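You operate a simulated robot arm through the tools that you are given. There is no shell and no other tool. Be economical: measure what you need, move in short steps, check, and stop when the job is done.

You are at the controls of a simulated robot arm. One attempt, no reset.

JOB
Measure the white lot element and grade it LOW, GOOD or HIGH.
Fine: clip it in the meter nest; GOOD is 9.5 to 10.5 F. Clip off again. Set down upright: what you pick out.

Only the result counts: the job must be done as asked and must still hold three seconds after the hand-in. Knocking over, shifting, dropping, spilling or breaking anything else fails it.

ROBOT AND FRAMES
A 7-joint arm with a two-finger parallel gripper, fixed in place. Base frame: the origin is at the foot of the arm, x ahead of it, y to its left, z up; the work surface is at about z = 0.88. Lengths are in m, angles in rad, forces in N, time in s.
With the tool pointing down near the work surface it reaches from about 0.24 to 0.68 m from the base axis. Its first joint turns from -1.152 to 1.152 rad. Payload 2.4 kg.
The tool frame sits at the grasp point between the pads (the TCP): z along the fingers, y along the line on which they close. The tips reach 0.03 m beyond it. The gripper opens to 0.094 m. The fingers are 0.028 m wide and 0.01 m thick; the gripper's body (0.05 by 0.096 m) begins 0.055 m behind the TCP.
Orientation is that of the tool frame in the base frame, as a unit quaternion [x, y, z, w]. With the fingers straight down and closing along the base's y, the tool's x points along the base's -x, its y along +y and its z along -z.

CONTROLS
- The arm moves only by the tool arm_command. Its argument "series" is text: rows parted by semicolons, each of 7 numbers parted by spaces: the shift along the base's x, y, z in m, then the turn, a rotation vector about the base's x, y, z in rad, then the gripper command, from -1 (fully open) to 1 (shut), values between in proportion. In form: tx ty tz wx wy wz hand; .... A call has 1 to 12 rows; each row shifts and turns the commanded pose from where the row before left it. Each row takes 0.2 s and may step no farther than 0.05 m and 0.15 rad from the row before; otherwise, or with a gripper value out of range, the whole call is refused. Where a pose cannot be reached the arm comes as near as it can. A force on the tool above 40 N (or 10 N above the force at the start of the call, whichever is more), or a blocked arm, ends the call early, and 0.2 s more pass. The fingers move at their own pace (about 0.153 m/s each) and stop on an object; they squeeze with about 40 N. The grip force told is the motor's: it shows also when the fingers shut on nothing. Time passes only in rows, and 0.2 s behind the last, so rows that do not move let the fingers close. The reply holds the time, the measured pose of the TCP, the force on the tool along the base axes, the opening and the grip force, in the units named above and with some noise, with the torque about the TCP (base axes, N m) and any sound that the robot's microphone picked up.
- Cameras (640 x 400 px; columns grow to the right, rows downward): "scene" is fixed at [0.0523, 0.4869, 1.4442]; the picture's right is [-0.61, -0.79, 0.00], its down [-0.45, 0.35, -0.82] and it looks along [0.65, -0.51, -0.57] (base axes); focal length 311 px, centre (320, 200). "wrist" rides on the gripper at [0.076, 0.014, -0.102] in the tool frame; the picture's right is [-0.18, 0.98, 0.00], its down [-0.75, -0.14, -0.64] and it looks along [-0.63, -0.12, 0.77] (tool axes); focal length 243 px, centre (320, 200). There is no depth. A picture from a camera that has moved, and an enlarged one, comes with that camera's place and axes in the base frame and with its lens.
- capture(camera): a new picture of that camera. The clock stands still meanwhile.
- inspect(camera, box): a new picture of the part [left, top, right, bottom] of that camera's present view, enlarged. The clock stands still meanwhile.
- hand_in(): hands the job in; it is judged then, once.

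Go step by step. Nothing tells you positions but the pictures and the camera data: compare them with the known pose of the tool, close in by small moves and look again before you grip or let go. The budget is 120 turns and 68 pictures, counting those below and the enlarged ones. Unless the task says otherwise, let go and move clear before handing in, and close with one line.

The tools are called after "Emit:" by a JSON object that holds its "method" and its "body". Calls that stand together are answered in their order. arm_command: Moves the arm, as the interface text tells. Its arguments: {"type":"object","properties":{"series":{"type":"string"}},"required":["series"]} The other tools are called the same way: capture (camera) takes a picture; inspect (camera, box) takes an enlarged picture of a part of a camera's view; hand_in () hands the job in.

At the start:

```text
time: 0.0
tool_pos: [0.3696, 0.2215, 1.2451]
tcp_rot: [0.0, 1.0, 0.0, 0.0]
wrist_force: [0.0, -0.3, 0.1]
ft_torque: [0.01, -0.03, 0.03]
grip_width: 0.094
grasp_force: 0.1
```

scene: 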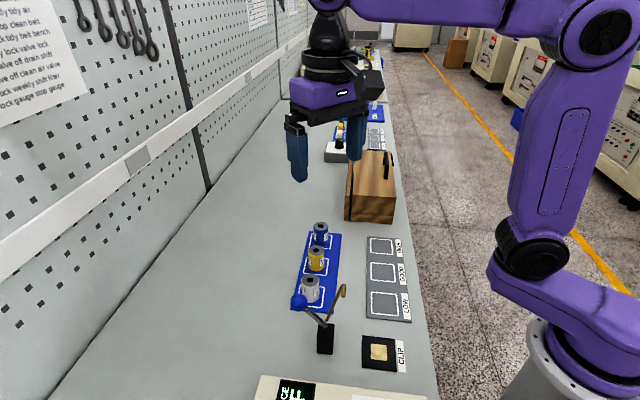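
wrist: 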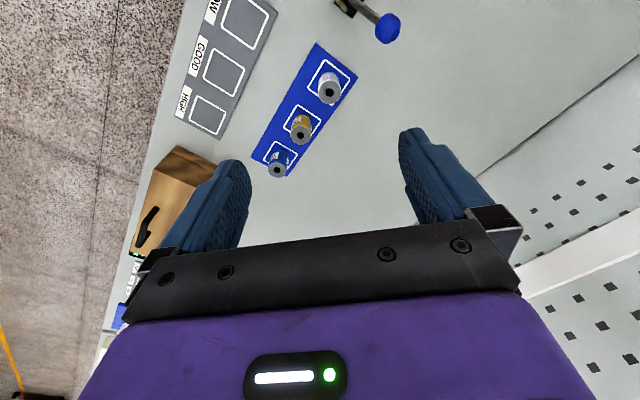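

I see a blue tray with three elements (blue, yellow, white), a LOW/GOOD/HIGH tray, a clip device and a meter. I'll look closer first.

Emit:
{"method": "inspect", "body": {"camera": "scene", "box": [240, 210, 440, 335]}}

Emit:
{"method": "inspect", "body": {"camera": "scene", "box": [240, 275, 440, 400]}}

Emit:
{"method": "inspect", "body": {"camera": "scene", "box": [300, 80, 420, 155]}}

```text
3.20 times, centred on (340, 272) of scene
camera zoom: at [0.0523, 0.4869, 1.4442], right [-0.61, -0.79, 0.0], down [-0.45, 0.35, -0.82], along [0.65, -0.51, -0.57], focal length 994 px, centre (256, -32)
```

zoom: 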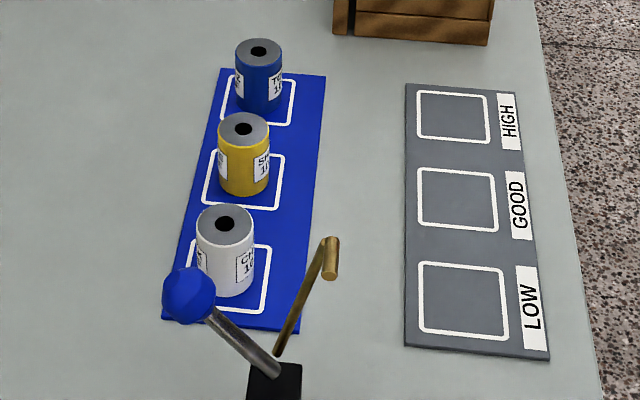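

```text
3.20 times, centred on (340, 338) of scene
camera zoom: at [0.0523, 0.4869, 1.4442], right [-0.61, -0.79, 0.0], down [-0.45, 0.35, -0.82], along [0.65, -0.51, -0.57], focal length 994 px, centre (256, -240)
```

zoom: 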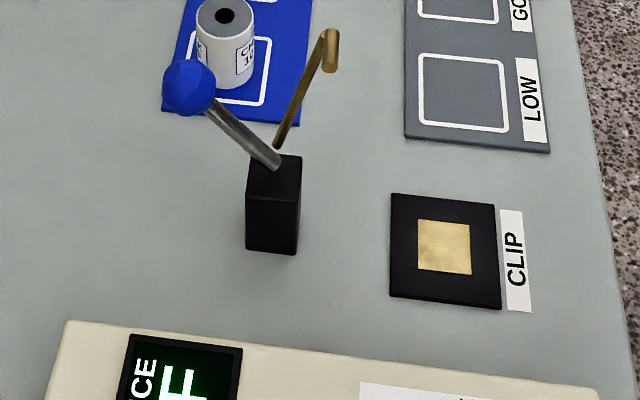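

```text
5.33 times, centred on (360, 118) of scene
camera zoom: at [0.0523, 0.4869, 1.4442], right [-0.61, -0.79, 0.0], down [-0.45, 0.35, -0.82], along [0.65, -0.51, -0.57], focal length 1657 px, centre (107, 640)
```

zoom: 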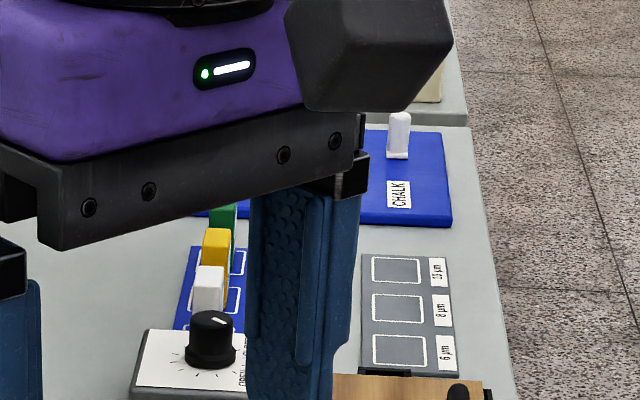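

White can is near (0.41, 0.23), the nest near (0.23, 0.21), and the clip post near (0.30, 0.28). I'll turn the wrist and move sideways to view the clip device from the other side.

Emit:
{"method": "arm_command", "body": {"series": "-0.009 -0.0155 0 0 0 0.1428 -1;-0.009 -0.0155 0 0 0 0.1428 -1;-0.009 -0.0155 0 0 0 0.1428 -1;-0.009 -0.0155 0 0 0 0.1428 -1;-0.009 -0.0155 0 0 0 0.1428 -1;-0.009 -0.0155 0 0 0 0.1428 -1;-0.009 -0.0155 0 0 0 0.1428 -1;-0.009 -0.0155 0 0 0 0.1428 -1;-0.009 -0.0155 0 0 0 0.1428 -1;-0.009 -0.0155 0 0 0 0.1428 -1;-0.009 -0.0155 0 0 0 0.1428 -1;0 0 0 0 0 0 -1"}}

Emit:
{"method": "capture", "body": {"camera": "wrist"}}

Emit:
{"method": "capture", "body": {"camera": "scene"}}

```text
time: 2.6
tool_pos: [0.2708, 0.0511, 1.2455]
tcp_rot: [0.708, -0.706, 0.0, -0.001]
wrist_force: [-0.3, 1.1, 0.0]
ft_torque: [-0.01, -0.04, -0.02]
grip_width: 0.0937
grasp_force: 0.1
```

```text
62 pictures are left
camera wrist: at [0.2577, -0.0256, 1.3486], right [-0.98, 0.18, 0.0], down [0.14, 0.75, 0.64], along [0.12, 0.63, -0.77], focal length 243 px, centre (320, 200)
```

wrist: 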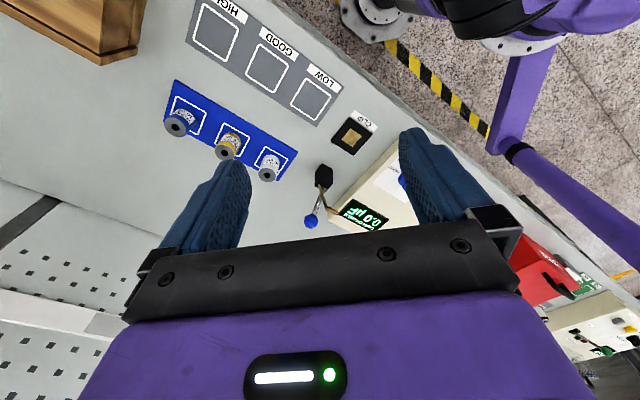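

```text
61 pictures are left
```

scene: 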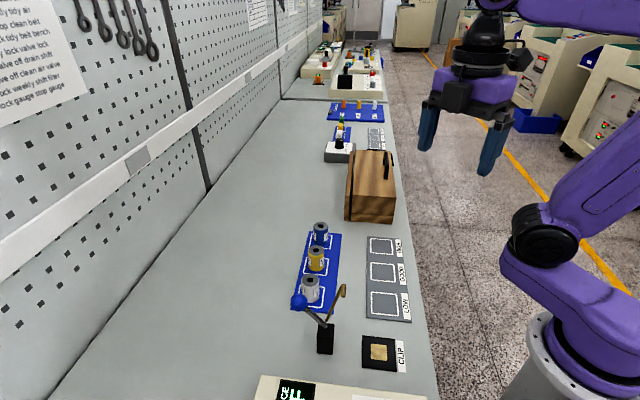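

Emit:
{"method": "inspect", "body": {"camera": "wrist", "box": [240, 100, 440, 250]}}

Emit:
{"method": "inspect", "body": {"camera": "wrist", "box": [150, 50, 350, 200]}}

```text
2.67 times, centred on (340, 175) of wrist
camera zoom: at [0.2577, -0.0256, 1.3486], right [-0.98, 0.18, 0.0], down [0.14, 0.75, 0.64], along [0.12, 0.63, -0.77], focal length 647 px, centre (267, 267)
```

zoom: 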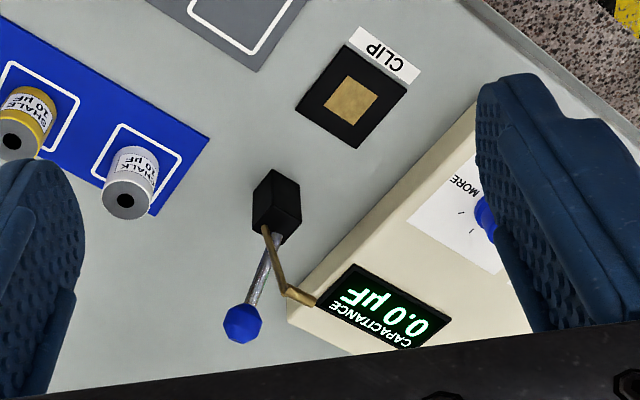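

```text
2.67 times, centred on (250, 125) of wrist
camera zoom: at [0.2577, -0.0256, 1.3486], right [-0.98, 0.18, 0.0], down [0.14, 0.75, 0.64], along [0.12, 0.63, -0.77], focal length 647 px, centre (507, 400)
```

zoom: 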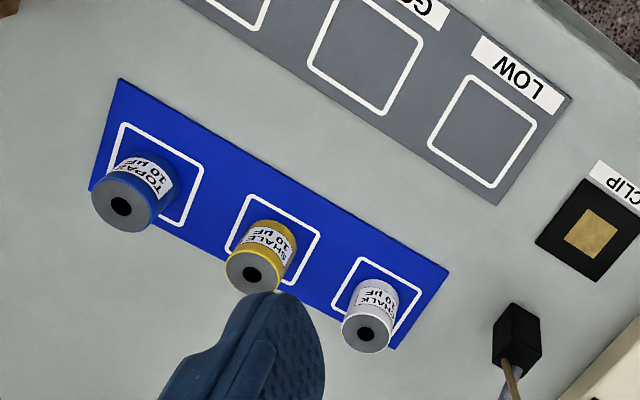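

White "CHALK 10 µF" can: about (0.414, 0.229), top z≈0.935. The station is turned about 46°; the knob is near (0.34, 0.31, 1.00). I'll hover above the can with the fingers closing along the tray axis.

Emit:
{"method": "arm_command", "body": {"series": "0.0178 0.0224 -0.0194 0 0 -0.096 -0.28;0.0178 0.0224 -0.0194 0 0 -0.096 -0.28;0.0178 0.0224 -0.0194 0 0 -0.096 -0.28;0.0178 0.0224 -0.0194 0 0 -0.096 -0.28;0.0178 0.0224 -0.0194 0 0 -0.096 -0.28;0.0178 0.0224 -0.0194 0 0 -0.096 -0.28;0.0178 0.0224 -0.0194 0 0 -0.096 -0.28;0.0178 0.0224 -0.0194 0 0 -0.096 -0.28;0 0 -0.03 0 0 0 -0.28;0 0 0 0 0 0 -0.28"}}

Emit:
{"method": "capture", "body": {"camera": "wrist"}}

Emit:
{"method": "capture", "body": {"camera": "scene"}}

```text
time: 4.8
tool_pos: [0.4153, 0.2291, 1.0611]
tcp_rot: [-0.39, 0.921, 0.0, 0.0]
wrist_force: [0.6, 0.9, 0.3]
ft_torque: [-0.01, 0.0, 0.02]
grip_width: 0.0601
grasp_force: 0.1
```

```text
58 pictures are left
camera wrist: at [0.3518, 0.1849, 1.1634], right [-0.58, 0.82, 0.0], down [0.63, 0.44, 0.64], along [0.52, 0.37, -0.77], focal length 243 px, centre (320, 200)
```

wrist: 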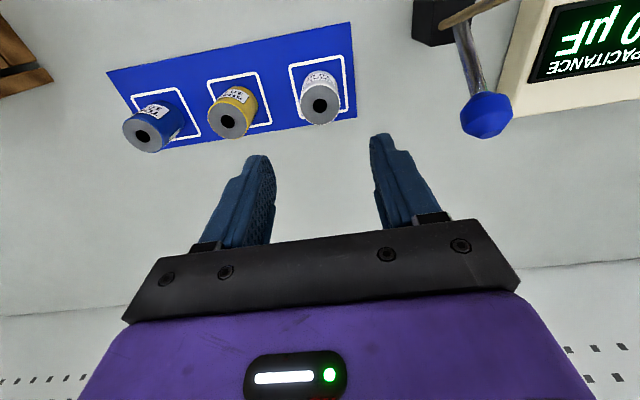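

```text
57 pictures are left
```

scene: 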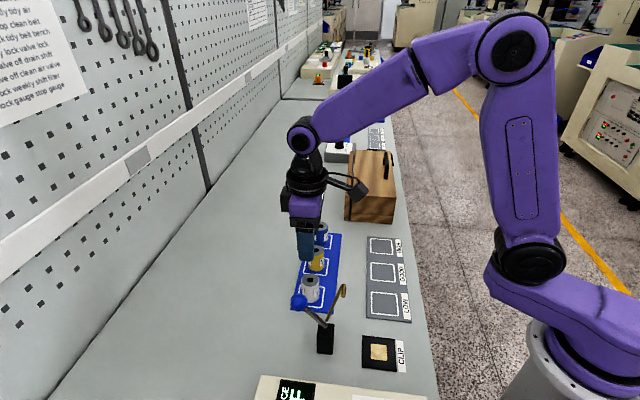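

The can top sits at about (0.4123, 0.2287), nearly under the tool. I'll descend and check.

Emit:
{"method": "arm_command", "body": {"series": "-0.003 0 -0.03 0 0 0 -0.28;0 0 -0.035 0 0 0 -0.28;0 0 -0.03 0 0 0 -0.28;0 0 -0.025 0 0 0 -0.28;0 0 0 0 0 0 -0.28"}}

Emit:
{"method": "capture", "body": {"camera": "wrist"}}

Emit:
{"method": "inspect", "body": {"camera": "scene", "box": [240, 210, 440, 335]}}

```text
time: 6.0
tool_pos: [0.4109, 0.2301, 0.9413]
tcp_rot: [-0.392, 0.92, 0.0, -0.001]
wrist_force: [0.8, 0.9, 0.1]
ft_torque: [-0.01, 0.02, 0.03]
grip_width: 0.0605
grasp_force: 0.0
```

```text
56 pictures are left
camera wrist: at [0.3485, 0.1845, 1.0439], right [-0.58, 0.82, 0.0], down [0.62, 0.44, 0.64], along [0.52, 0.37, -0.77], focal length 243 px, centre (320, 200)
```

wrist: 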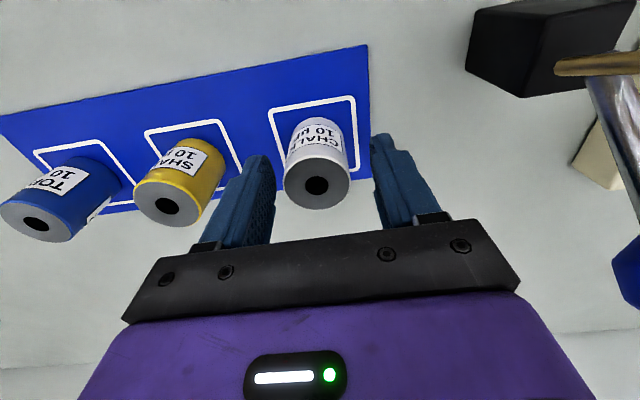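

```text
3.20 times, centred on (340, 272) of scene
camera zoom: at [0.0523, 0.4869, 1.4442], right [-0.61, -0.79, 0.0], down [-0.45, 0.35, -0.82], along [0.65, -0.51, -0.57], focal length 994 px, centre (256, -32)
```

zoom: 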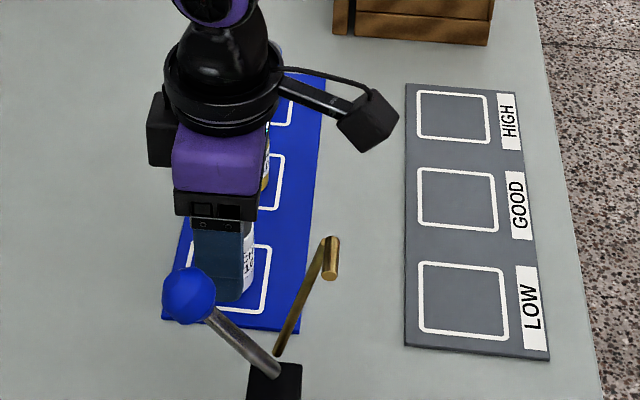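

The can is between the fingers, so I'll descend 2 cm more and grip.

Emit:
{"method": "arm_command", "body": {"series": "0.002 -0.001 -0.02 0 0 0 -0.28;0 0 0 0 0 0 -0.28;0 0 0 0 0 0 0.3;0 0 0 0 0 0 1;0 0 0 0 0 0 1"}}

```text
time: 7.2
tool_pos: [0.4127, 0.2284, 0.9213]
tcp_rot: [-0.391, 0.92, 0.0, -0.001]
wrist_force: [0.7, -0.3, 0.3]
ft_torque: [-0.03, 0.02, 0.01]
grip_width: 0.0368
grasp_force: 39.9
```

Gripped at 36.8 mm. I'll lift and go around the clip arm on the robot side to above the nest.

Emit:
{"method": "arm_command", "body": {"series": "0 0 0.03 0 0 0 1;0 0 0.04 0 0 0 1;0 0 0.04 0 0 0 1;-0.0275 -0.0275 0.01 0 0 0 1;-0.0275 -0.0275 0 0 0 0 1;-0.0275 -0.0275 0 0 0 0 1;-0.0275 -0.0275 0 0 0 0 1;-0.022 0.024 0 0 0 0 1;-0.022 0.024 -0.01 0 0 0 1;-0.022 0.026 -0.01 0 0 0 1;0 0 0 0 0 0 1"}}

Emit:
{"method": "capture", "body": {"camera": "wrist"}}

Emit:
{"method": "inspect", "body": {"camera": "scene", "box": [240, 200, 440, 400]}}

```text
time: 9.6
tool_pos: [0.2382, 0.1938, 1.0224]
tcp_rot: [-0.39, 0.921, 0.0, 0.0]
wrist_force: [0.3, -0.5, -0.6]
ft_torque: [-0.02, 0.01, -0.02]
grip_width: 0.0369
grasp_force: 39.6
```

```text
54 pictures are left
camera wrist: at [0.176, 0.1492, 1.1253], right [-0.58, 0.82, 0.0], down [0.63, 0.44, 0.64], along [0.52, 0.37, -0.77], focal length 243 px, centre (320, 200)
```

wrist: 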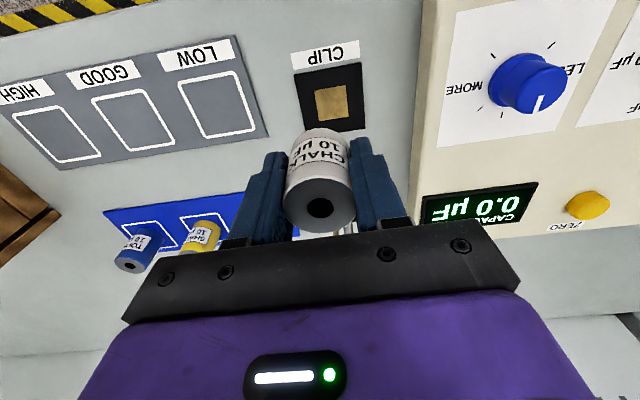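

```text
2.00 times, centred on (340, 300) of scene
camera zoom: at [0.0523, 0.4869, 1.4442], right [-0.61, -0.79, 0.0], down [-0.45, 0.35, -0.82], along [0.65, -0.51, -0.57], focal length 622 px, centre (280, 0)
```

zoom: 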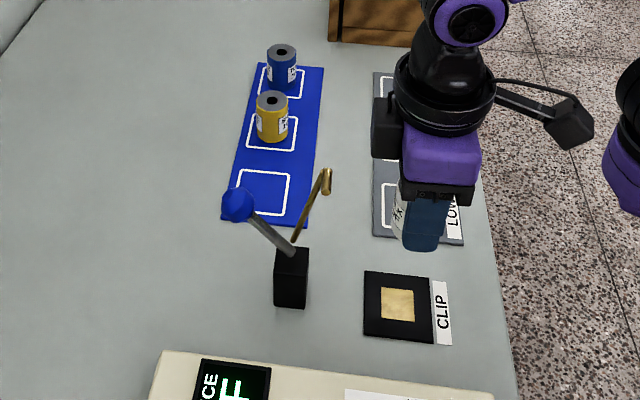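

Meter reads 0.0 µF empty. The nest centre is about (0.2335, 0.2037); I'll shift over it and lower part way, then check.

Emit:
{"method": "arm_command", "body": {"series": "-0.0047 0.0099 0 0 0 0 1;0 0 -0.04 0 0 0 1;0 0 -0.035 0 0 0 1;0 0 0 0 0 0 1"}}

Emit:
{"method": "capture", "body": {"camera": "wrist"}}

Emit:
{"method": "inspect", "body": {"camera": "scene", "box": [290, 270, 450, 400]}}

```text
time: 10.6
tool_pos: [0.232, 0.2031, 0.9471]
tcp_rot: [-0.39, 0.921, 0.0, 0.0]
wrist_force: [-0.6, 0.4, -0.8]
ft_torque: [-0.02, 0.01, 0.0]
grip_width: 0.0372
grasp_force: 39.4
```

```text
52 pictures are left
camera wrist: at [0.1701, 0.1585, 1.0494], right [-0.58, 0.82, 0.0], down [0.63, 0.44, 0.64], along [0.52, 0.37, -0.77], focal length 243 px, centre (320, 200)
```

wrist: 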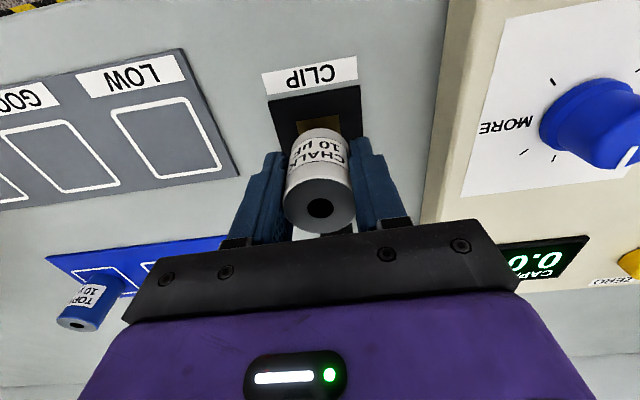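

```text
3.08 times, centred on (370, 335) of scene
camera zoom: at [0.0523, 0.4869, 1.4442], right [-0.61, -0.79, 0.0], down [-0.45, 0.35, -0.82], along [0.65, -0.51, -0.57], focal length 956 px, centre (166, -215)
```

zoom: 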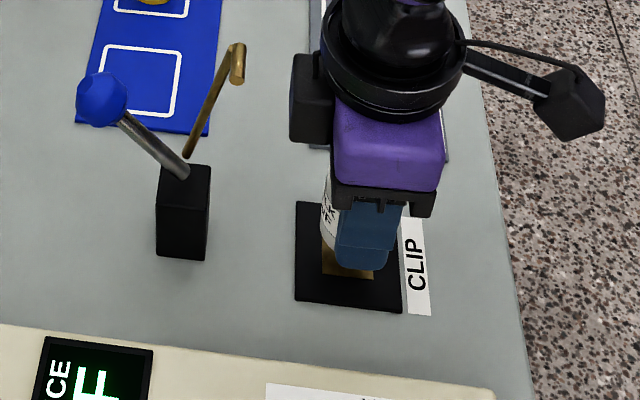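

Lateral alignment looks good, so I'll lower in small steps to contact.

Emit:
{"method": "arm_command", "body": {"series": "0 0 -0.012 0 0 0 1;0 0 -0.006 0 0 0 1;0 0 -0.003 0 0 0 1;0 0 0 0 0 0 1"}}

Emit:
{"method": "inspect", "body": {"camera": "scene", "box": [290, 270, 450, 400]}}

Emit:
{"method": "inspect", "body": {"camera": "wrist", "box": [220, 40, 420, 165]}}

```text
time: 11.6
tool_pos: [0.2328, 0.2038, 0.9257]
tcp_rot: [-0.391, 0.921, 0.0, 0.001]
wrist_force: [1.2, -0.5, -1.2]
ft_torque: [0.0, -0.01, 0.0]
grip_width: 0.0368
grasp_force: 39.6
```

```text
3.08 times, centred on (370, 335) of scene
camera zoom: at [0.0523, 0.4869, 1.4442], right [-0.61, -0.79, 0.0], down [-0.45, 0.35, -0.82], along [0.65, -0.51, -0.57], focal length 956 px, centre (166, -215)
```

zoom: 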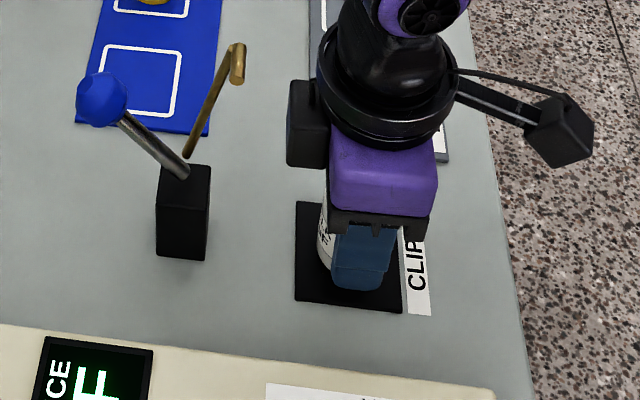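

```text
3.20 times, centred on (320, 102) of wrist
camera zoom: at [0.17, 0.1588, 1.0286], right [-0.58, 0.82, 0.0], down [0.63, 0.44, 0.64], along [0.52, 0.37, -0.77], focal length 776 px, centre (320, 512)
```

zoom: 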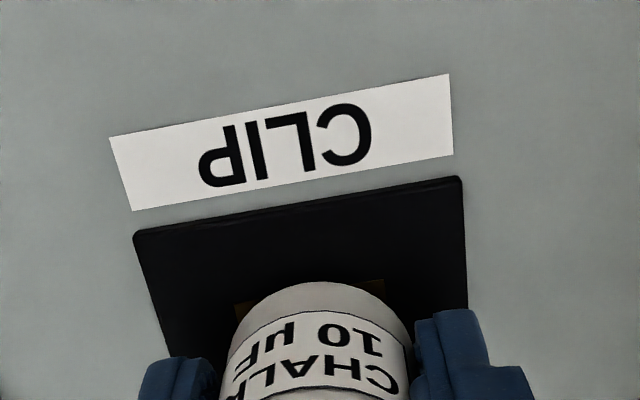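

Well centred. Continue down gently to contact.

Emit:
{"method": "arm_command", "body": {"series": "0 0 -0.002 0 0 0 1;0 0 -0.0015 0 0 0 1;0 0 -0.0015 0 0 0 1;0 0 0 0 0 0 1"}}

```text
time: 12.6
tool_pos: [0.2324, 0.2041, 0.9198]
tcp_rot: [-0.391, 0.92, 0.001, 0.001]
wrist_force: [-2.8, 0.4, 21.3]
ft_torque: [-0.01, 0.12, 0.05]
grip_width: 0.0368
grasp_force: 40.2
```

Contact. I'll ease up, release, and raise straight up.

Emit:
{"method": "arm_command", "body": {"series": "0 0 0.001 0 0 0 1;0 0 0 0 0 0 0;0 0 0 0 0 0 -0.3;0 0 0 0 0 0 -0.3;0 0 0.03 0 0 0 -0.3;0 0 0.04 0 0 0 -0.3;0 0 0.04 0 0 0 -0.3;0 0 0 0 0 0 -0.3"}}

Emit:
{"method": "capture", "body": {"camera": "wrist"}}

Emit:
{"method": "inspect", "body": {"camera": "scene", "box": [290, 270, 450, 400]}}

```text
time: 14.4
tool_pos: [0.2323, 0.2024, 1.0322]
tcp_rot: [-0.39, 0.921, 0.001, 0.0]
wrist_force: [-0.2, -0.3, -0.1]
ft_torque: [0.0, 0.01, -0.02]
grip_width: 0.0611
grasp_force: 0.2
```

```text
48 pictures are left
camera wrist: at [0.1698, 0.1587, 1.1358], right [-0.58, 0.82, 0.0], down [0.63, 0.44, 0.64], along [0.52, 0.37, -0.77], focal length 243 px, centre (320, 200)
```

wrist: 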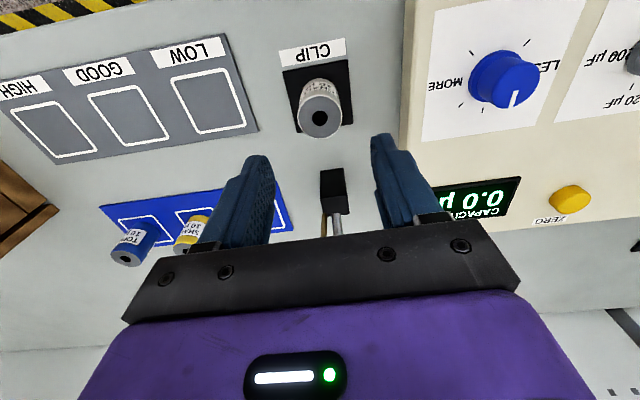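

```text
3.08 times, centred on (370, 335) of scene
camera zoom: at [0.0523, 0.4868, 1.4442], right [-0.61, -0.79, 0.0], down [-0.45, 0.35, -0.82], along [0.65, -0.51, -0.57], focal length 956 px, centre (166, -215)
```

zoom: 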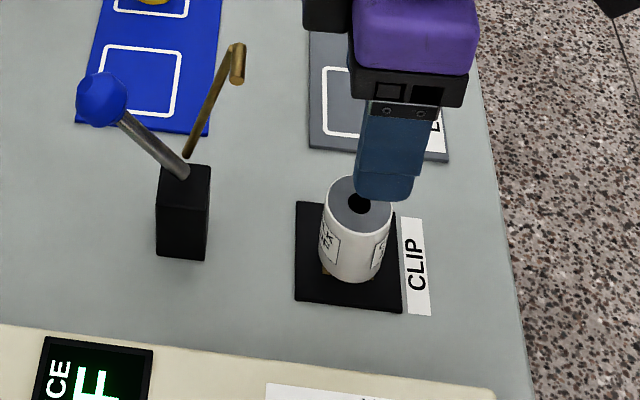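

Can stands in the nest. Let me inspect the meter panel from here.

Emit:
{"method": "inspect", "body": {"camera": "wrist", "box": [400, 0, 640, 240]}}

```text
1.67 times, centred on (520, 120) of wrist
camera zoom: at [0.1698, 0.1587, 1.1358], right [-0.58, 0.82, 0.0], down [0.63, 0.44, 0.64], along [0.52, 0.37, -0.77], focal length 404 px, centre (-13, 333)
```

zoom: 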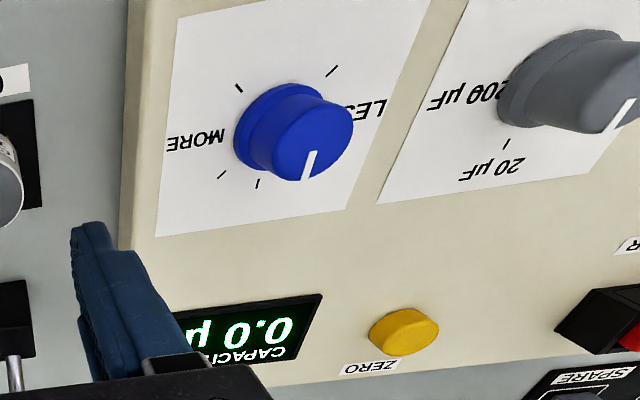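

The can is seated; next is the lever. I'll close the fingers, go up and over, to hover just behind the blue knob.

Emit:
{"method": "arm_command", "body": {"series": "0 0 0.045 0 0 0 1;0 0 0.045 0 0 0 1;0.0268 0.0272 0 0 0 0 1;0.0268 0.0272 0 0 0 0 1;0.0268 0.0272 0 0 0 0 1;0.0268 0.0272 0 0 0 0 1;0.0268 0.0272 0 0 0 0 1;0 0 0 0 0 0 1"}}

Emit:
{"method": "capture", "body": {"camera": "wrist"}}

Emit:
{"method": "inspect", "body": {"camera": "scene", "box": [240, 210, 440, 400]}}

```text
time: 16.2
tool_pos: [0.3634, 0.3414, 1.1233]
tcp_rot: [-0.391, 0.92, 0.0, -0.001]
wrist_force: [0.0, -0.2, 1.0]
ft_torque: [0.02, 0.02, -0.03]
grip_width: 0.0001
grasp_force: 33.1
```

```text
45 pictures are left
camera wrist: at [0.3012, 0.2954, 1.2258], right [-0.58, 0.82, 0.0], down [0.62, 0.44, 0.64], along [0.52, 0.37, -0.77], focal length 243 px, centre (320, 200)
```

wrist: 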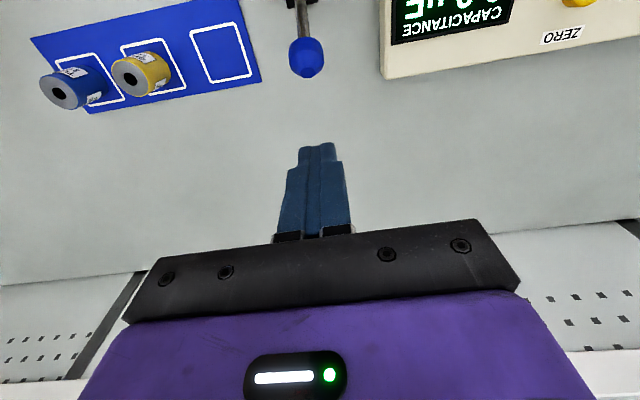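

```text
2.11 times, centred on (340, 305) of scene
camera zoom: at [0.0523, 0.4869, 1.4442], right [-0.61, -0.79, 0.0], down [-0.45, 0.35, -0.82], along [0.65, -0.51, -0.57], focal length 654 px, centre (278, -21)
```

zoom: 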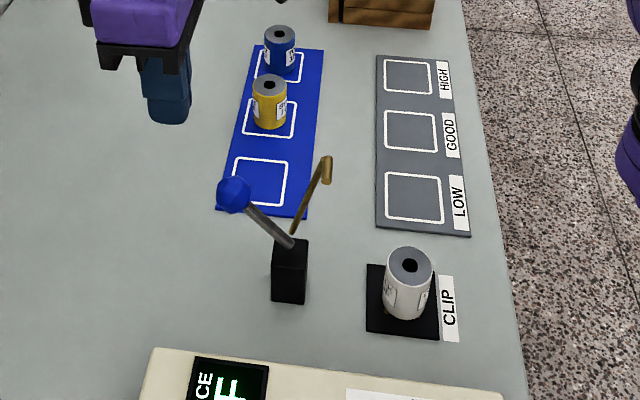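

The knob is confirmed at (0.339, 0.308, 1.00), and the lever plane runs toward the nest. I'll descend behind the knob and begin pushing it toward the nest.

Emit:
{"method": "arm_command", "body": {"series": "0.0036 -0.0034 -0.04 0 0 0 1;0 0 -0.04 0 0 0 1;0 0 -0.03 0 0 0 1;0 0 0 0 0 0 1;-0.0102 -0.011 0 0 0 0 1;-0.0102 -0.011 0 0 0 0 1;-0.0102 -0.011 0 0 0 0 1;0 0 0 0 0 0 1"}}

Emit:
{"method": "capture", "body": {"camera": "wrist"}}

Emit:
{"method": "inspect", "body": {"camera": "scene", "box": [240, 210, 440, 400]}}

```text
time: 18.0
tool_pos: [0.3395, 0.3038, 1.0107]
tcp_rot: [-0.39, 0.921, 0.0, -0.001]
wrist_force: [0.0, -0.4, -1.2]
ft_torque: [-0.01, 0.0, 0.0]
grip_width: 0.0
grasp_force: 33.5
```

```text
43 pictures are left
camera wrist: at [0.2769, 0.2581, 1.1141], right [-0.58, 0.82, 0.0], down [0.63, 0.44, 0.64], along [0.52, 0.37, -0.77], focal length 243 px, centre (320, 200)
```

wrist: 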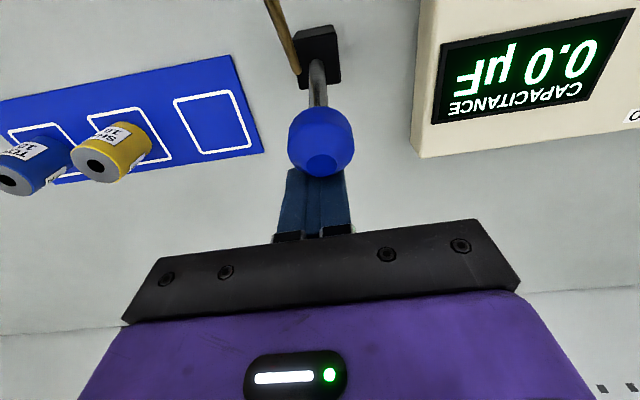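

```text
2.11 times, centred on (340, 305) of scene
camera zoom: at [0.0523, 0.4869, 1.4442], right [-0.61, -0.79, 0.0], down [-0.45, 0.35, -0.82], along [0.65, -0.51, -0.57], focal length 654 px, centre (278, -21)
```

zoom: 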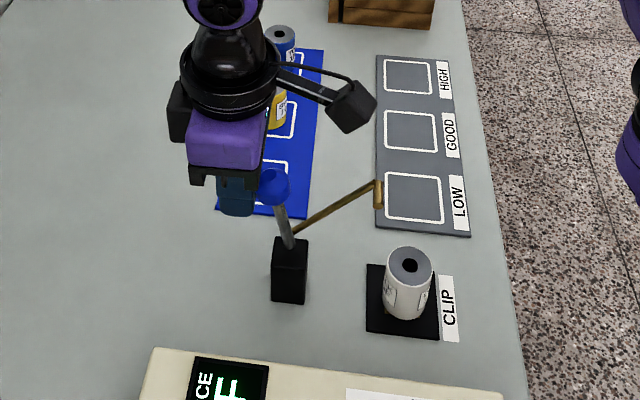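

The lever swings freely and the brass arm is coming down. I'll continue.

Emit:
{"method": "arm_command", "body": {"series": "-0.0102 -0.011 0 0 0 0 1;-0.0102 -0.011 0 0 0 0 1;0 0 0 0 0 0 1"}}

Emit:
{"method": "inspect", "body": {"camera": "scene", "box": [240, 210, 440, 400]}}

```text
time: 18.8
tool_pos: [0.3185, 0.2808, 1.0114]
tcp_rot: [-0.391, 0.921, 0.001, 0.0]
wrist_force: [-0.4, -0.1, 0.5]
ft_torque: [0.0, -0.03, 0.03]
grip_width: 0.0
grasp_force: 33.3
```

```text
2.11 times, centred on (340, 305) of scene
camera zoom: at [0.0523, 0.4869, 1.4442], right [-0.61, -0.79, 0.0], down [-0.45, 0.35, -0.82], along [0.65, -0.51, -0.57], focal length 654 px, centre (278, -21)
```

zoom: 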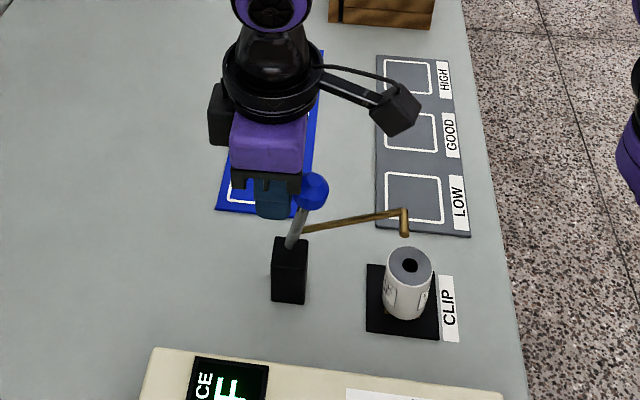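

Brass tip is heading onto the can. I'll continue in small steps.

Emit:
{"method": "arm_command", "body": {"series": "-0.0068 -0.0073 0 0 0 0 1;-0.0068 -0.0073 0 0 0 0 1;0 0 0 0 0 0 1"}}

Emit:
{"method": "inspect", "body": {"camera": "scene", "box": [240, 210, 440, 400]}}

```text
time: 19.6
tool_pos: [0.3052, 0.2656, 1.0109]
tcp_rot: [-0.391, 0.92, 0.0, 0.0]
wrist_force: [-0.1, 0.4, -0.4]
ft_torque: [-0.02, -0.04, 0.0]
grip_width: 0.0
grasp_force: 32.6
```

```text
2.11 times, centred on (340, 305) of scene
camera zoom: at [0.0523, 0.4869, 1.4442], right [-0.61, -0.79, 0.0], down [-0.45, 0.35, -0.82], along [0.65, -0.51, -0.57], focal length 654 px, centre (278, -21)
```

zoom: 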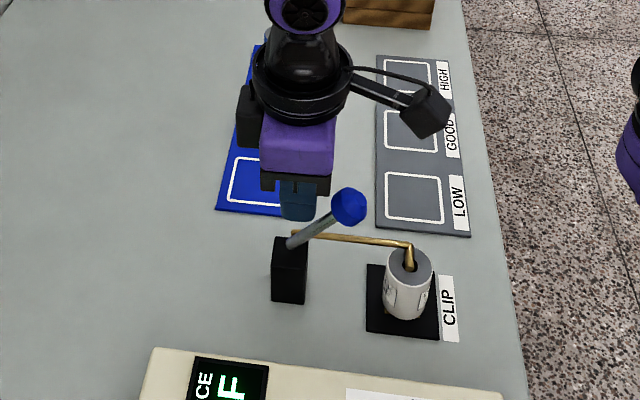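

The brass contact has landed in the can's top. Check the meter.

Emit:
{"method": "capture", "body": {"camera": "wrist"}}

Emit:
{"method": "inspect", "body": {"camera": "scene", "box": [300, 300, 420, 400]}}

```text
39 pictures are left
camera wrist: at [0.2429, 0.2215, 1.1138], right [-0.58, 0.82, 0.0], down [0.63, 0.44, 0.64], along [0.52, 0.37, -0.77], focal length 243 px, centre (320, 200)
```

wrist: 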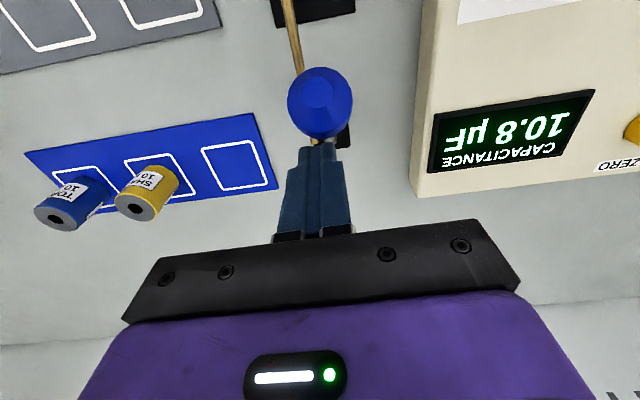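

```text
4.00 times, centred on (360, 350) of scene
camera zoom: at [0.0523, 0.4869, 1.4442], right [-0.61, -0.79, 0.0], down [-0.45, 0.35, -0.82], along [0.65, -0.51, -0.57], focal length 1243 px, centre (160, -400)
```

zoom: 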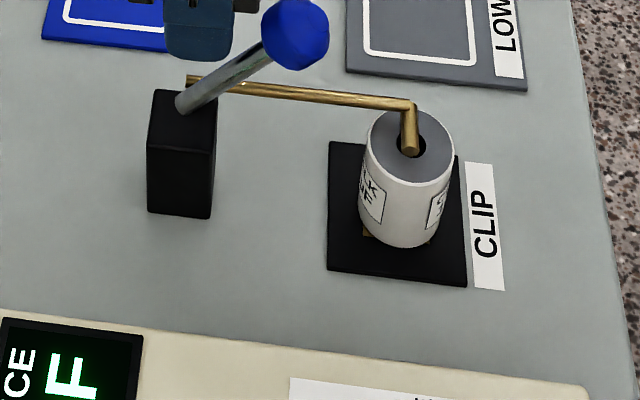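

Reading is 10.8 µF. I'll wait a little and re-read to make sure it is settled and fully seated.

Emit:
{"method": "arm_command", "body": {"series": "-0.0034 -0.0037 0 0 0 0 1;0 0 0 0 0 0 1;0 0 0 0 0 0 1;0 0 0 0 0 0 1;0 0 0 0 0 0 1;0 0 0 0 0 0 1;0 0 0 0 0 0 1;0 0 0 0 0 0 1;0 0 0 0 0 0 1;0 0 0 0 0 0 1"}}

Emit:
{"method": "inspect", "body": {"camera": "wrist", "box": [240, 0, 640, 250]}}

```text
time: 21.8
tool_pos: [0.3034, 0.2641, 1.0109]
tcp_rot: [-0.391, 0.92, 0.001, 0.001]
wrist_force: [9.3, 9.5, 11.1]
ft_torque: [0.27, -0.09, -0.12]
grip_width: 0.0
grasp_force: 33.3
```

```text
1.60 times, centred on (440, 125) of wrist
camera zoom: at [0.2408, 0.2185, 1.1136], right [-0.58, 0.82, 0.0], down [0.62, 0.44, 0.64], along [0.53, 0.37, -0.76], focal length 388 px, centre (128, 320)
```

zoom: 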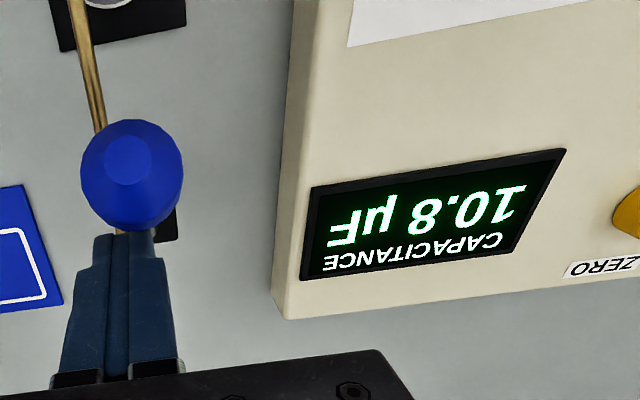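

Steady 10.8 µF at the stop means the grade is HIGH. Now I'll go up and over to the front of the knob to unclip.

Emit:
{"method": "arm_command", "body": {"series": "0.003 0.003 0.04 0 0 0 1;0 0 0.045 0 0 0 1;-0.0314 -0.0285 0 0 0 0 1;-0.0314 -0.0285 0 0 0 0 1;0 0 0 0 0 0 1"}}

Emit:
{"method": "capture", "body": {"camera": "wrist"}}

```text
time: 23.0
tool_pos: [0.239, 0.2074, 1.0947]
tcp_rot: [-0.391, 0.921, 0.0, 0.0]
wrist_force: [0.3, -1.0, 0.7]
ft_torque: [0.01, 0.0, 0.04]
grip_width: 0.0
grasp_force: 32.4
```

```text
36 pictures are left
camera wrist: at [0.1774, 0.1626, 1.1975], right [-0.58, 0.82, 0.0], down [0.63, 0.44, 0.64], along [0.52, 0.37, -0.77], focal length 243 px, centre (320, 200)
```

wrist: 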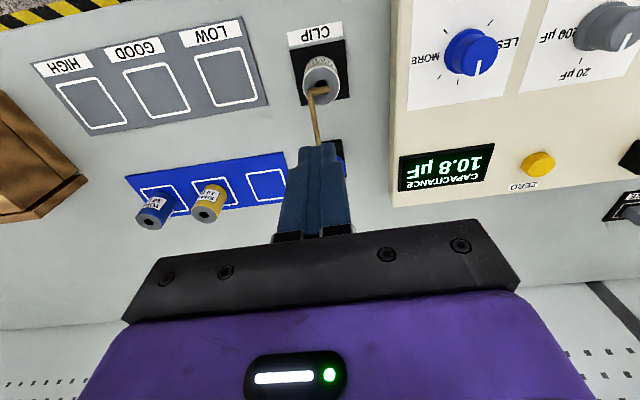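

The clip holds at 10.8. I'll descend in front of the knob and check with the scene camera.

Emit:
{"method": "arm_command", "body": {"series": "0 0 -0.04 0 0 0 1;0 0 -0.034 0 0 0 1;0 0 0 0 0 0 1"}}

Emit:
{"method": "inspect", "body": {"camera": "scene", "box": [280, 240, 440, 370]}}

```text
time: 23.8
tool_pos: [0.241, 0.2092, 1.0202]
tcp_rot: [-0.39, 0.921, 0.0, 0.001]
wrist_force: [-0.1, -0.6, 0.3]
ft_torque: [-0.02, -0.02, 0.0]
grip_width: 0.0001
grasp_force: 32.6
```

```text
3.08 times, centred on (360, 305) of scene
camera zoom: at [0.0523, 0.4869, 1.4442], right [-0.61, -0.79, 0.0], down [-0.45, 0.35, -0.82], along [0.65, -0.51, -0.57], focal length 956 px, centre (197, -123)
```

zoom: 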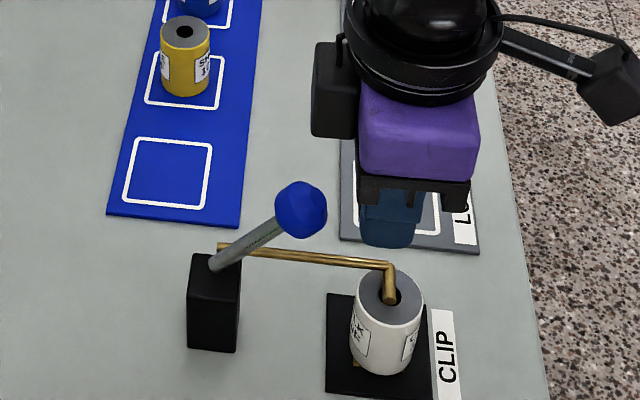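

Positioned in front of the knob, so I'll push it back.

Emit:
{"method": "arm_command", "body": {"series": "0.0102 0.011 0 0 0 0 1;0.0102 0.011 0 0 0 0 1;0.0102 0.011 0 0 0 0 1;0.0102 0.011 0 0 0 0 1;0 0 0 0 0 0 1"}}

Emit:
{"method": "inspect", "body": {"camera": "scene", "box": [280, 240, 440, 370]}}

```text
time: 25.0
tool_pos: [0.2826, 0.2525, 1.0226]
tcp_rot: [-0.391, 0.92, 0.0, 0.0]
wrist_force: [-0.6, -0.1, 0.0]
ft_torque: [-0.03, 0.0, 0.04]
grip_width: 0.0
grasp_force: 33.0
```

```text
3.08 times, centred on (360, 305) of scene
camera zoom: at [0.0523, 0.4869, 1.4442], right [-0.61, -0.79, 0.0], down [-0.45, 0.35, -0.82], along [0.65, -0.51, -0.57], focal length 956 px, centre (197, -123)
```

zoom: 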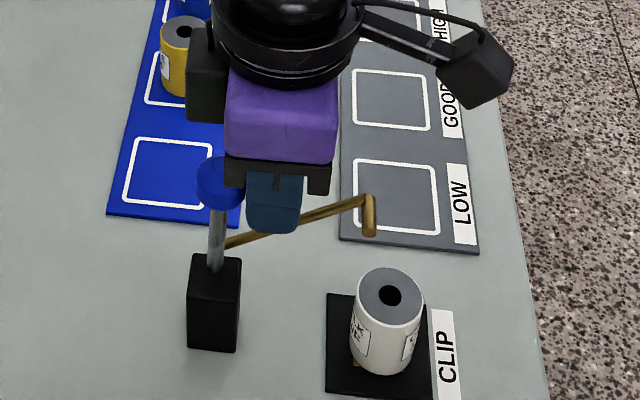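

Unclipping works and the can stays in place. I'll push the lever back to its start angle.

Emit:
{"method": "arm_command", "body": {"series": "0.0102 0.011 0 0 0 0 1;0.0102 0.011 0 0 0 0 1;0.0102 0.011 0 0 0 0 1;0 0 0 0 0 0 1"}}

Emit:
{"method": "inspect", "body": {"camera": "scene", "box": [280, 240, 440, 370]}}

```text
time: 26.0
tool_pos: [0.3123, 0.2867, 1.0218]
tcp_rot: [-0.391, 0.92, -0.001, 0.0]
wrist_force: [0.1, -0.4, 0.0]
ft_torque: [0.04, 0.01, -0.03]
grip_width: 0.0
grasp_force: 32.9
```

```text
3.08 times, centred on (360, 305) of scene
camera zoom: at [0.0523, 0.4869, 1.4442], right [-0.61, -0.79, 0.0], down [-0.45, 0.35, -0.82], along [0.65, -0.51, -0.57], focal length 956 px, centre (197, -123)
```

zoom: 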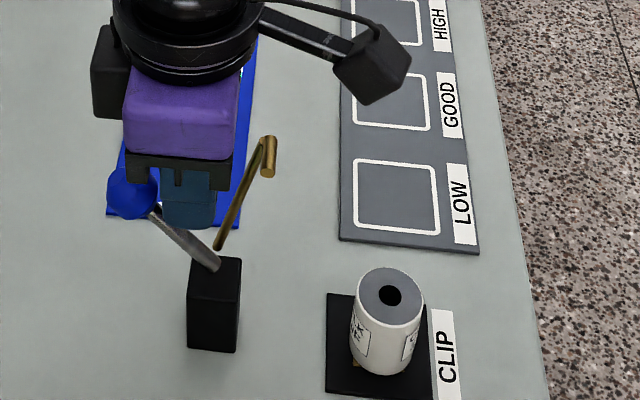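

The lever is back at its original position. I'll rise, return over the can with fingers part open.

Emit:
{"method": "arm_command", "body": {"series": "0 0 0.05 0 0 0 1;0 0 0.05 0 0 0 1;-0.0265 -0.0276 0 0 0 0 0;-0.0265 -0.0276 0 0 0 0 -0.28;-0.0265 -0.0276 0 0 0 0 -0.28;0 0 -0.045 0 0 0 -0.28;0 0 -0.045 0 0 0 -0.28;0 0 0 0 0 0 -0.28"}}

Emit:
{"method": "capture", "body": {"camera": "wrist"}}

```text
time: 27.8
tool_pos: [0.2309, 0.2027, 1.0328]
tcp_rot: [-0.391, 0.921, 0.0, 0.0]
wrist_force: [0.1, -0.4, -0.6]
ft_torque: [-0.01, 0.01, 0.0]
grip_width: 0.0601
grasp_force: 0.1
```

```text
32 pictures are left
camera wrist: at [0.1688, 0.1569, 1.1343], right [-0.58, 0.82, 0.0], down [0.63, 0.44, 0.64], along [0.52, 0.37, -0.77], focal length 243 px, centre (320, 200)
```

wrist: 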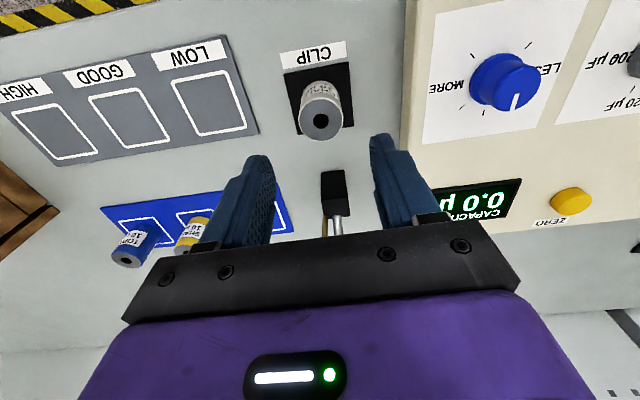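

The can is unmoved. Descend and grip.

Emit:
{"method": "arm_command", "body": {"series": "0.0012 0.001 -0.04 0 0 0 -0.28;0 0 -0.04 0 0 0 -0.28;0 0 -0.03 0 0 0 -0.28;0 0 0 0 0 0 -0.28;0 0 0 0 0 0 0.3;0 0 0 0 0 0 1;0 0 0 0 0 0 1"}}

```text
time: 29.4
tool_pos: [0.2324, 0.2053, 0.9222]
tcp_rot: [-0.391, 0.92, 0.001, 0.0]
wrist_force: [-0.3, 0.9, 0.1]
ft_torque: [0.02, 0.0, -0.02]
grip_width: 0.0369
grasp_force: 40.2
```

Gripped. I'll lift and carry to above the HIGH cell, then look.

Emit:
{"method": "arm_command", "body": {"series": "0 0 0.03 0 0 0 1;0 0 0.04 0 0 0 1;0 0 0.04 0 0 0 1;0.0278 -0.0312 0 0 0 0 1;0.0278 -0.0312 0 0 0 0 1;0.0278 -0.0312 0 0 0 0 1;0.0278 -0.0312 0 0 0 0 1;0.0278 -0.0312 0 0 0 0 1;0.0278 -0.0312 0 0 0 0 1;0.0278 -0.0312 0 0 0 0 1;0 0 -0.02 0 0 0 1;0 0 0 0 0 0 1"}}

Emit:
{"method": "capture", "body": {"camera": "wrist"}}

Emit:
{"method": "inspect", "body": {"camera": "scene", "box": [300, 170, 460, 295]}}

```text
time: 32.0
tool_pos: [0.429, -0.015, 1.012]
tcp_rot: [-0.391, 0.92, 0.0, 0.0]
wrist_force: [1.3, 0.5, 0.2]
ft_torque: [-0.01, 0.0, 0.0]
grip_width: 0.0367
grasp_force: 39.7
```

```text
31 pictures are left
camera wrist: at [0.3672, -0.0604, 1.1156], right [-0.58, 0.82, 0.0], down [0.62, 0.44, 0.64], along [0.52, 0.37, -0.77], focal length 243 px, centre (320, 200)
```

wrist: 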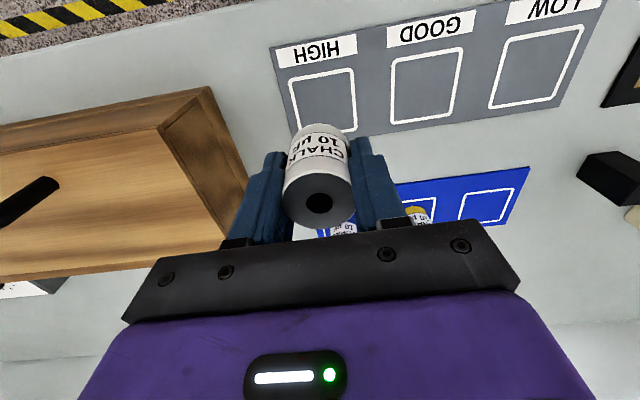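

```text
3.20 times, centred on (380, 232) of scene
camera zoom: at [0.0524, 0.4868, 1.4442], right [-0.61, -0.79, 0.0], down [-0.45, 0.35, -0.82], along [0.65, -0.51, -0.57], focal length 994 px, centre (128, 96)
```

zoom: 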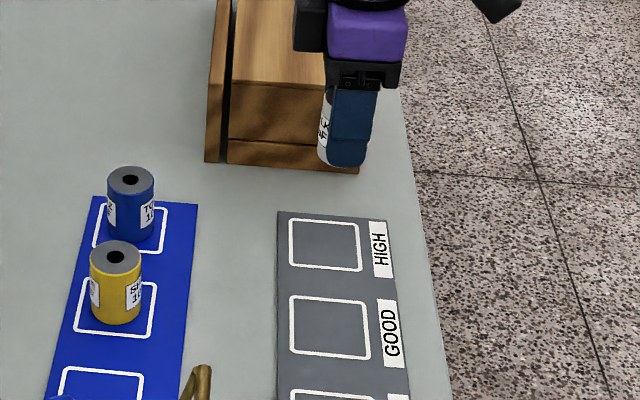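

HIGH cell centre is at about (0.427, -0.012). I'll correct slightly and lower.

Emit:
{"method": "arm_command", "body": {"series": "-0.002 0.0028 -0.03 0 0 0 1;0 0 -0.03 0 0 0 1;0 0 -0.015 0 0 0 1;0 0 0 0 0 0 1"}}

Emit:
{"method": "capture", "body": {"camera": "wrist"}}

Emit:
{"method": "inspect", "body": {"camera": "scene", "box": [300, 170, 460, 295]}}

```text
time: 33.0
tool_pos: [0.4269, -0.0111, 0.938]
tcp_rot: [-0.391, 0.921, 0.0, 0.0]
wrist_force: [-0.6, -0.3, -0.6]
ft_torque: [-0.01, 0.02, -0.03]
grip_width: 0.0369
grasp_force: 39.7
```

```text
29 pictures are left
camera wrist: at [0.3644, -0.0563, 1.0405], right [-0.58, 0.82, 0.0], down [0.63, 0.44, 0.64], along [0.52, 0.37, -0.77], focal length 243 px, centre (320, 200)
```

wrist: 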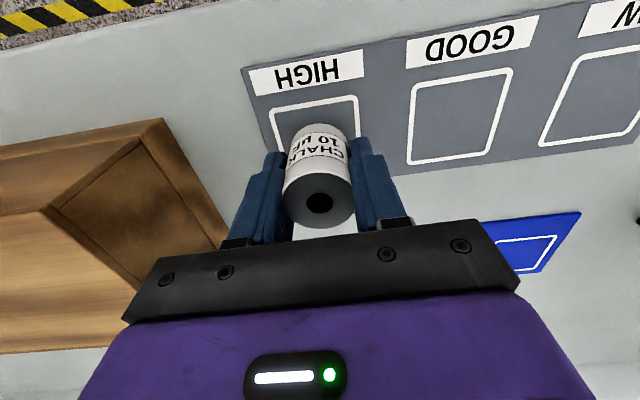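

```text
3.20 times, centred on (380, 232) of scene
camera zoom: at [0.0524, 0.4869, 1.4442], right [-0.61, -0.79, 0.0], down [-0.45, 0.35, -0.82], along [0.65, -0.51, -0.57], focal length 994 px, centre (128, 96)
```

zoom: 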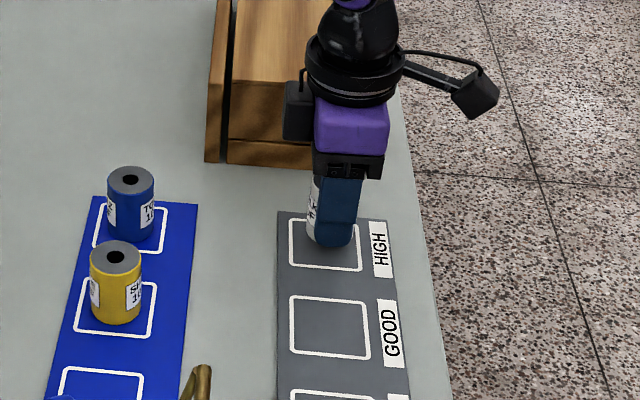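

Aligned. Lower gently to contact.

Emit:
{"method": "arm_command", "body": {"series": "0 0 -0.01 0 0 0 1;0 0 -0.004 0 0 0 1;0 0 -0.0015 0 0 0 1;0 0 -0.0015 0 0 0 1;0 0 0 0 0 0 1"}}

```text
time: 34.2
tool_pos: [0.4268, -0.0108, 0.9211]
tcp_rot: [-0.39, 0.921, 0.0, 0.0]
wrist_force: [-5.3, 6.4, 24.7]
ft_torque: [0.35, 0.27, -0.02]
grip_width: 0.0365
grasp_force: 39.7
```

Contact reached; ease, release and rise clear.

Emit:
{"method": "arm_command", "body": {"series": "0 0 0.001 0 0 0 1;0 0 0 0 0 0 0;0 0 0 0 0 0 -0.3;0 0 0 0 0 0 -0.3;0 0 0.03 0 0 0 -0.3;0 0 0.04 0 0 0 -0.3;0 0 0.05 0 0 0 -0.3;0 0 0.05 0 0 0 -0.3;0 0 0 0 0 0 -0.3"}}

Emit:
{"method": "capture", "body": {"camera": "wrist"}}

Emit:
{"method": "capture", "body": {"camera": "scene"}}

Emit:
{"method": "inspect", "body": {"camera": "scene", "box": [240, 170, 460, 345]}}

```text
time: 36.2
tool_pos: [0.4267, -0.0109, 1.0924]
tcp_rot: [-0.391, 0.921, 0.0, 0.0]
wrist_force: [0.6, -0.5, 0.3]
ft_torque: [0.03, -0.03, -0.01]
grip_width: 0.0612
grasp_force: 0.0
```

```text
27 pictures are left
camera wrist: at [0.3646, -0.0558, 1.1953], right [-0.58, 0.82, 0.0], down [0.63, 0.44, 0.64], along [0.52, 0.37, -0.77], focal length 243 px, centre (320, 200)
```

wrist: 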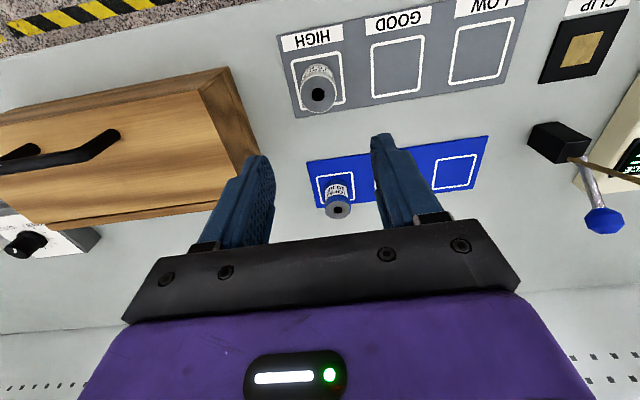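

```text
26 pictures are left
```

scene: 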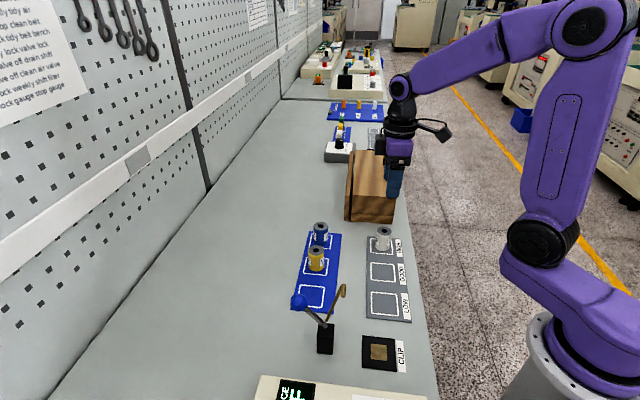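

```text
2.29 times, centred on (350, 258) of scene
camera zoom: at [0.0523, 0.4869, 1.4442], right [-0.61, -0.79, 0.0], down [-0.45, 0.35, -0.82], along [0.65, -0.51, -0.57], focal length 710 px, centre (251, 69)
```

zoom: 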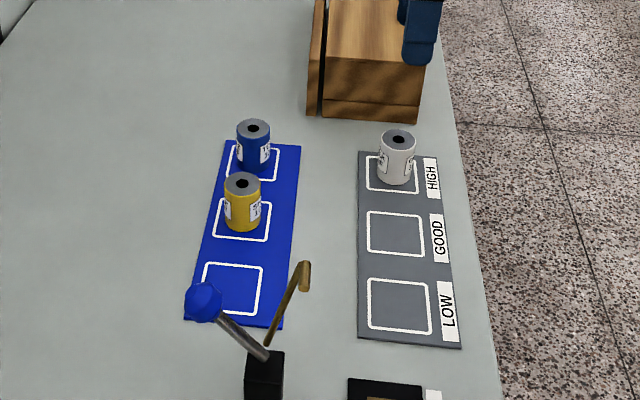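

The white can stands upright inside the HIGH cell, the clip is off and open as before, the other parts are untouched and the gripper is clear. Handing in.

Emit:
{"method": "hand_in", "body": {}}

```text
The job is handed in.
```

The white element read a steady 10.8 µF in the nest, above the 10.5 limit, so I graded it HIGH; it is unclipped and standing upright in the HIGH cell, and the job is handed in.
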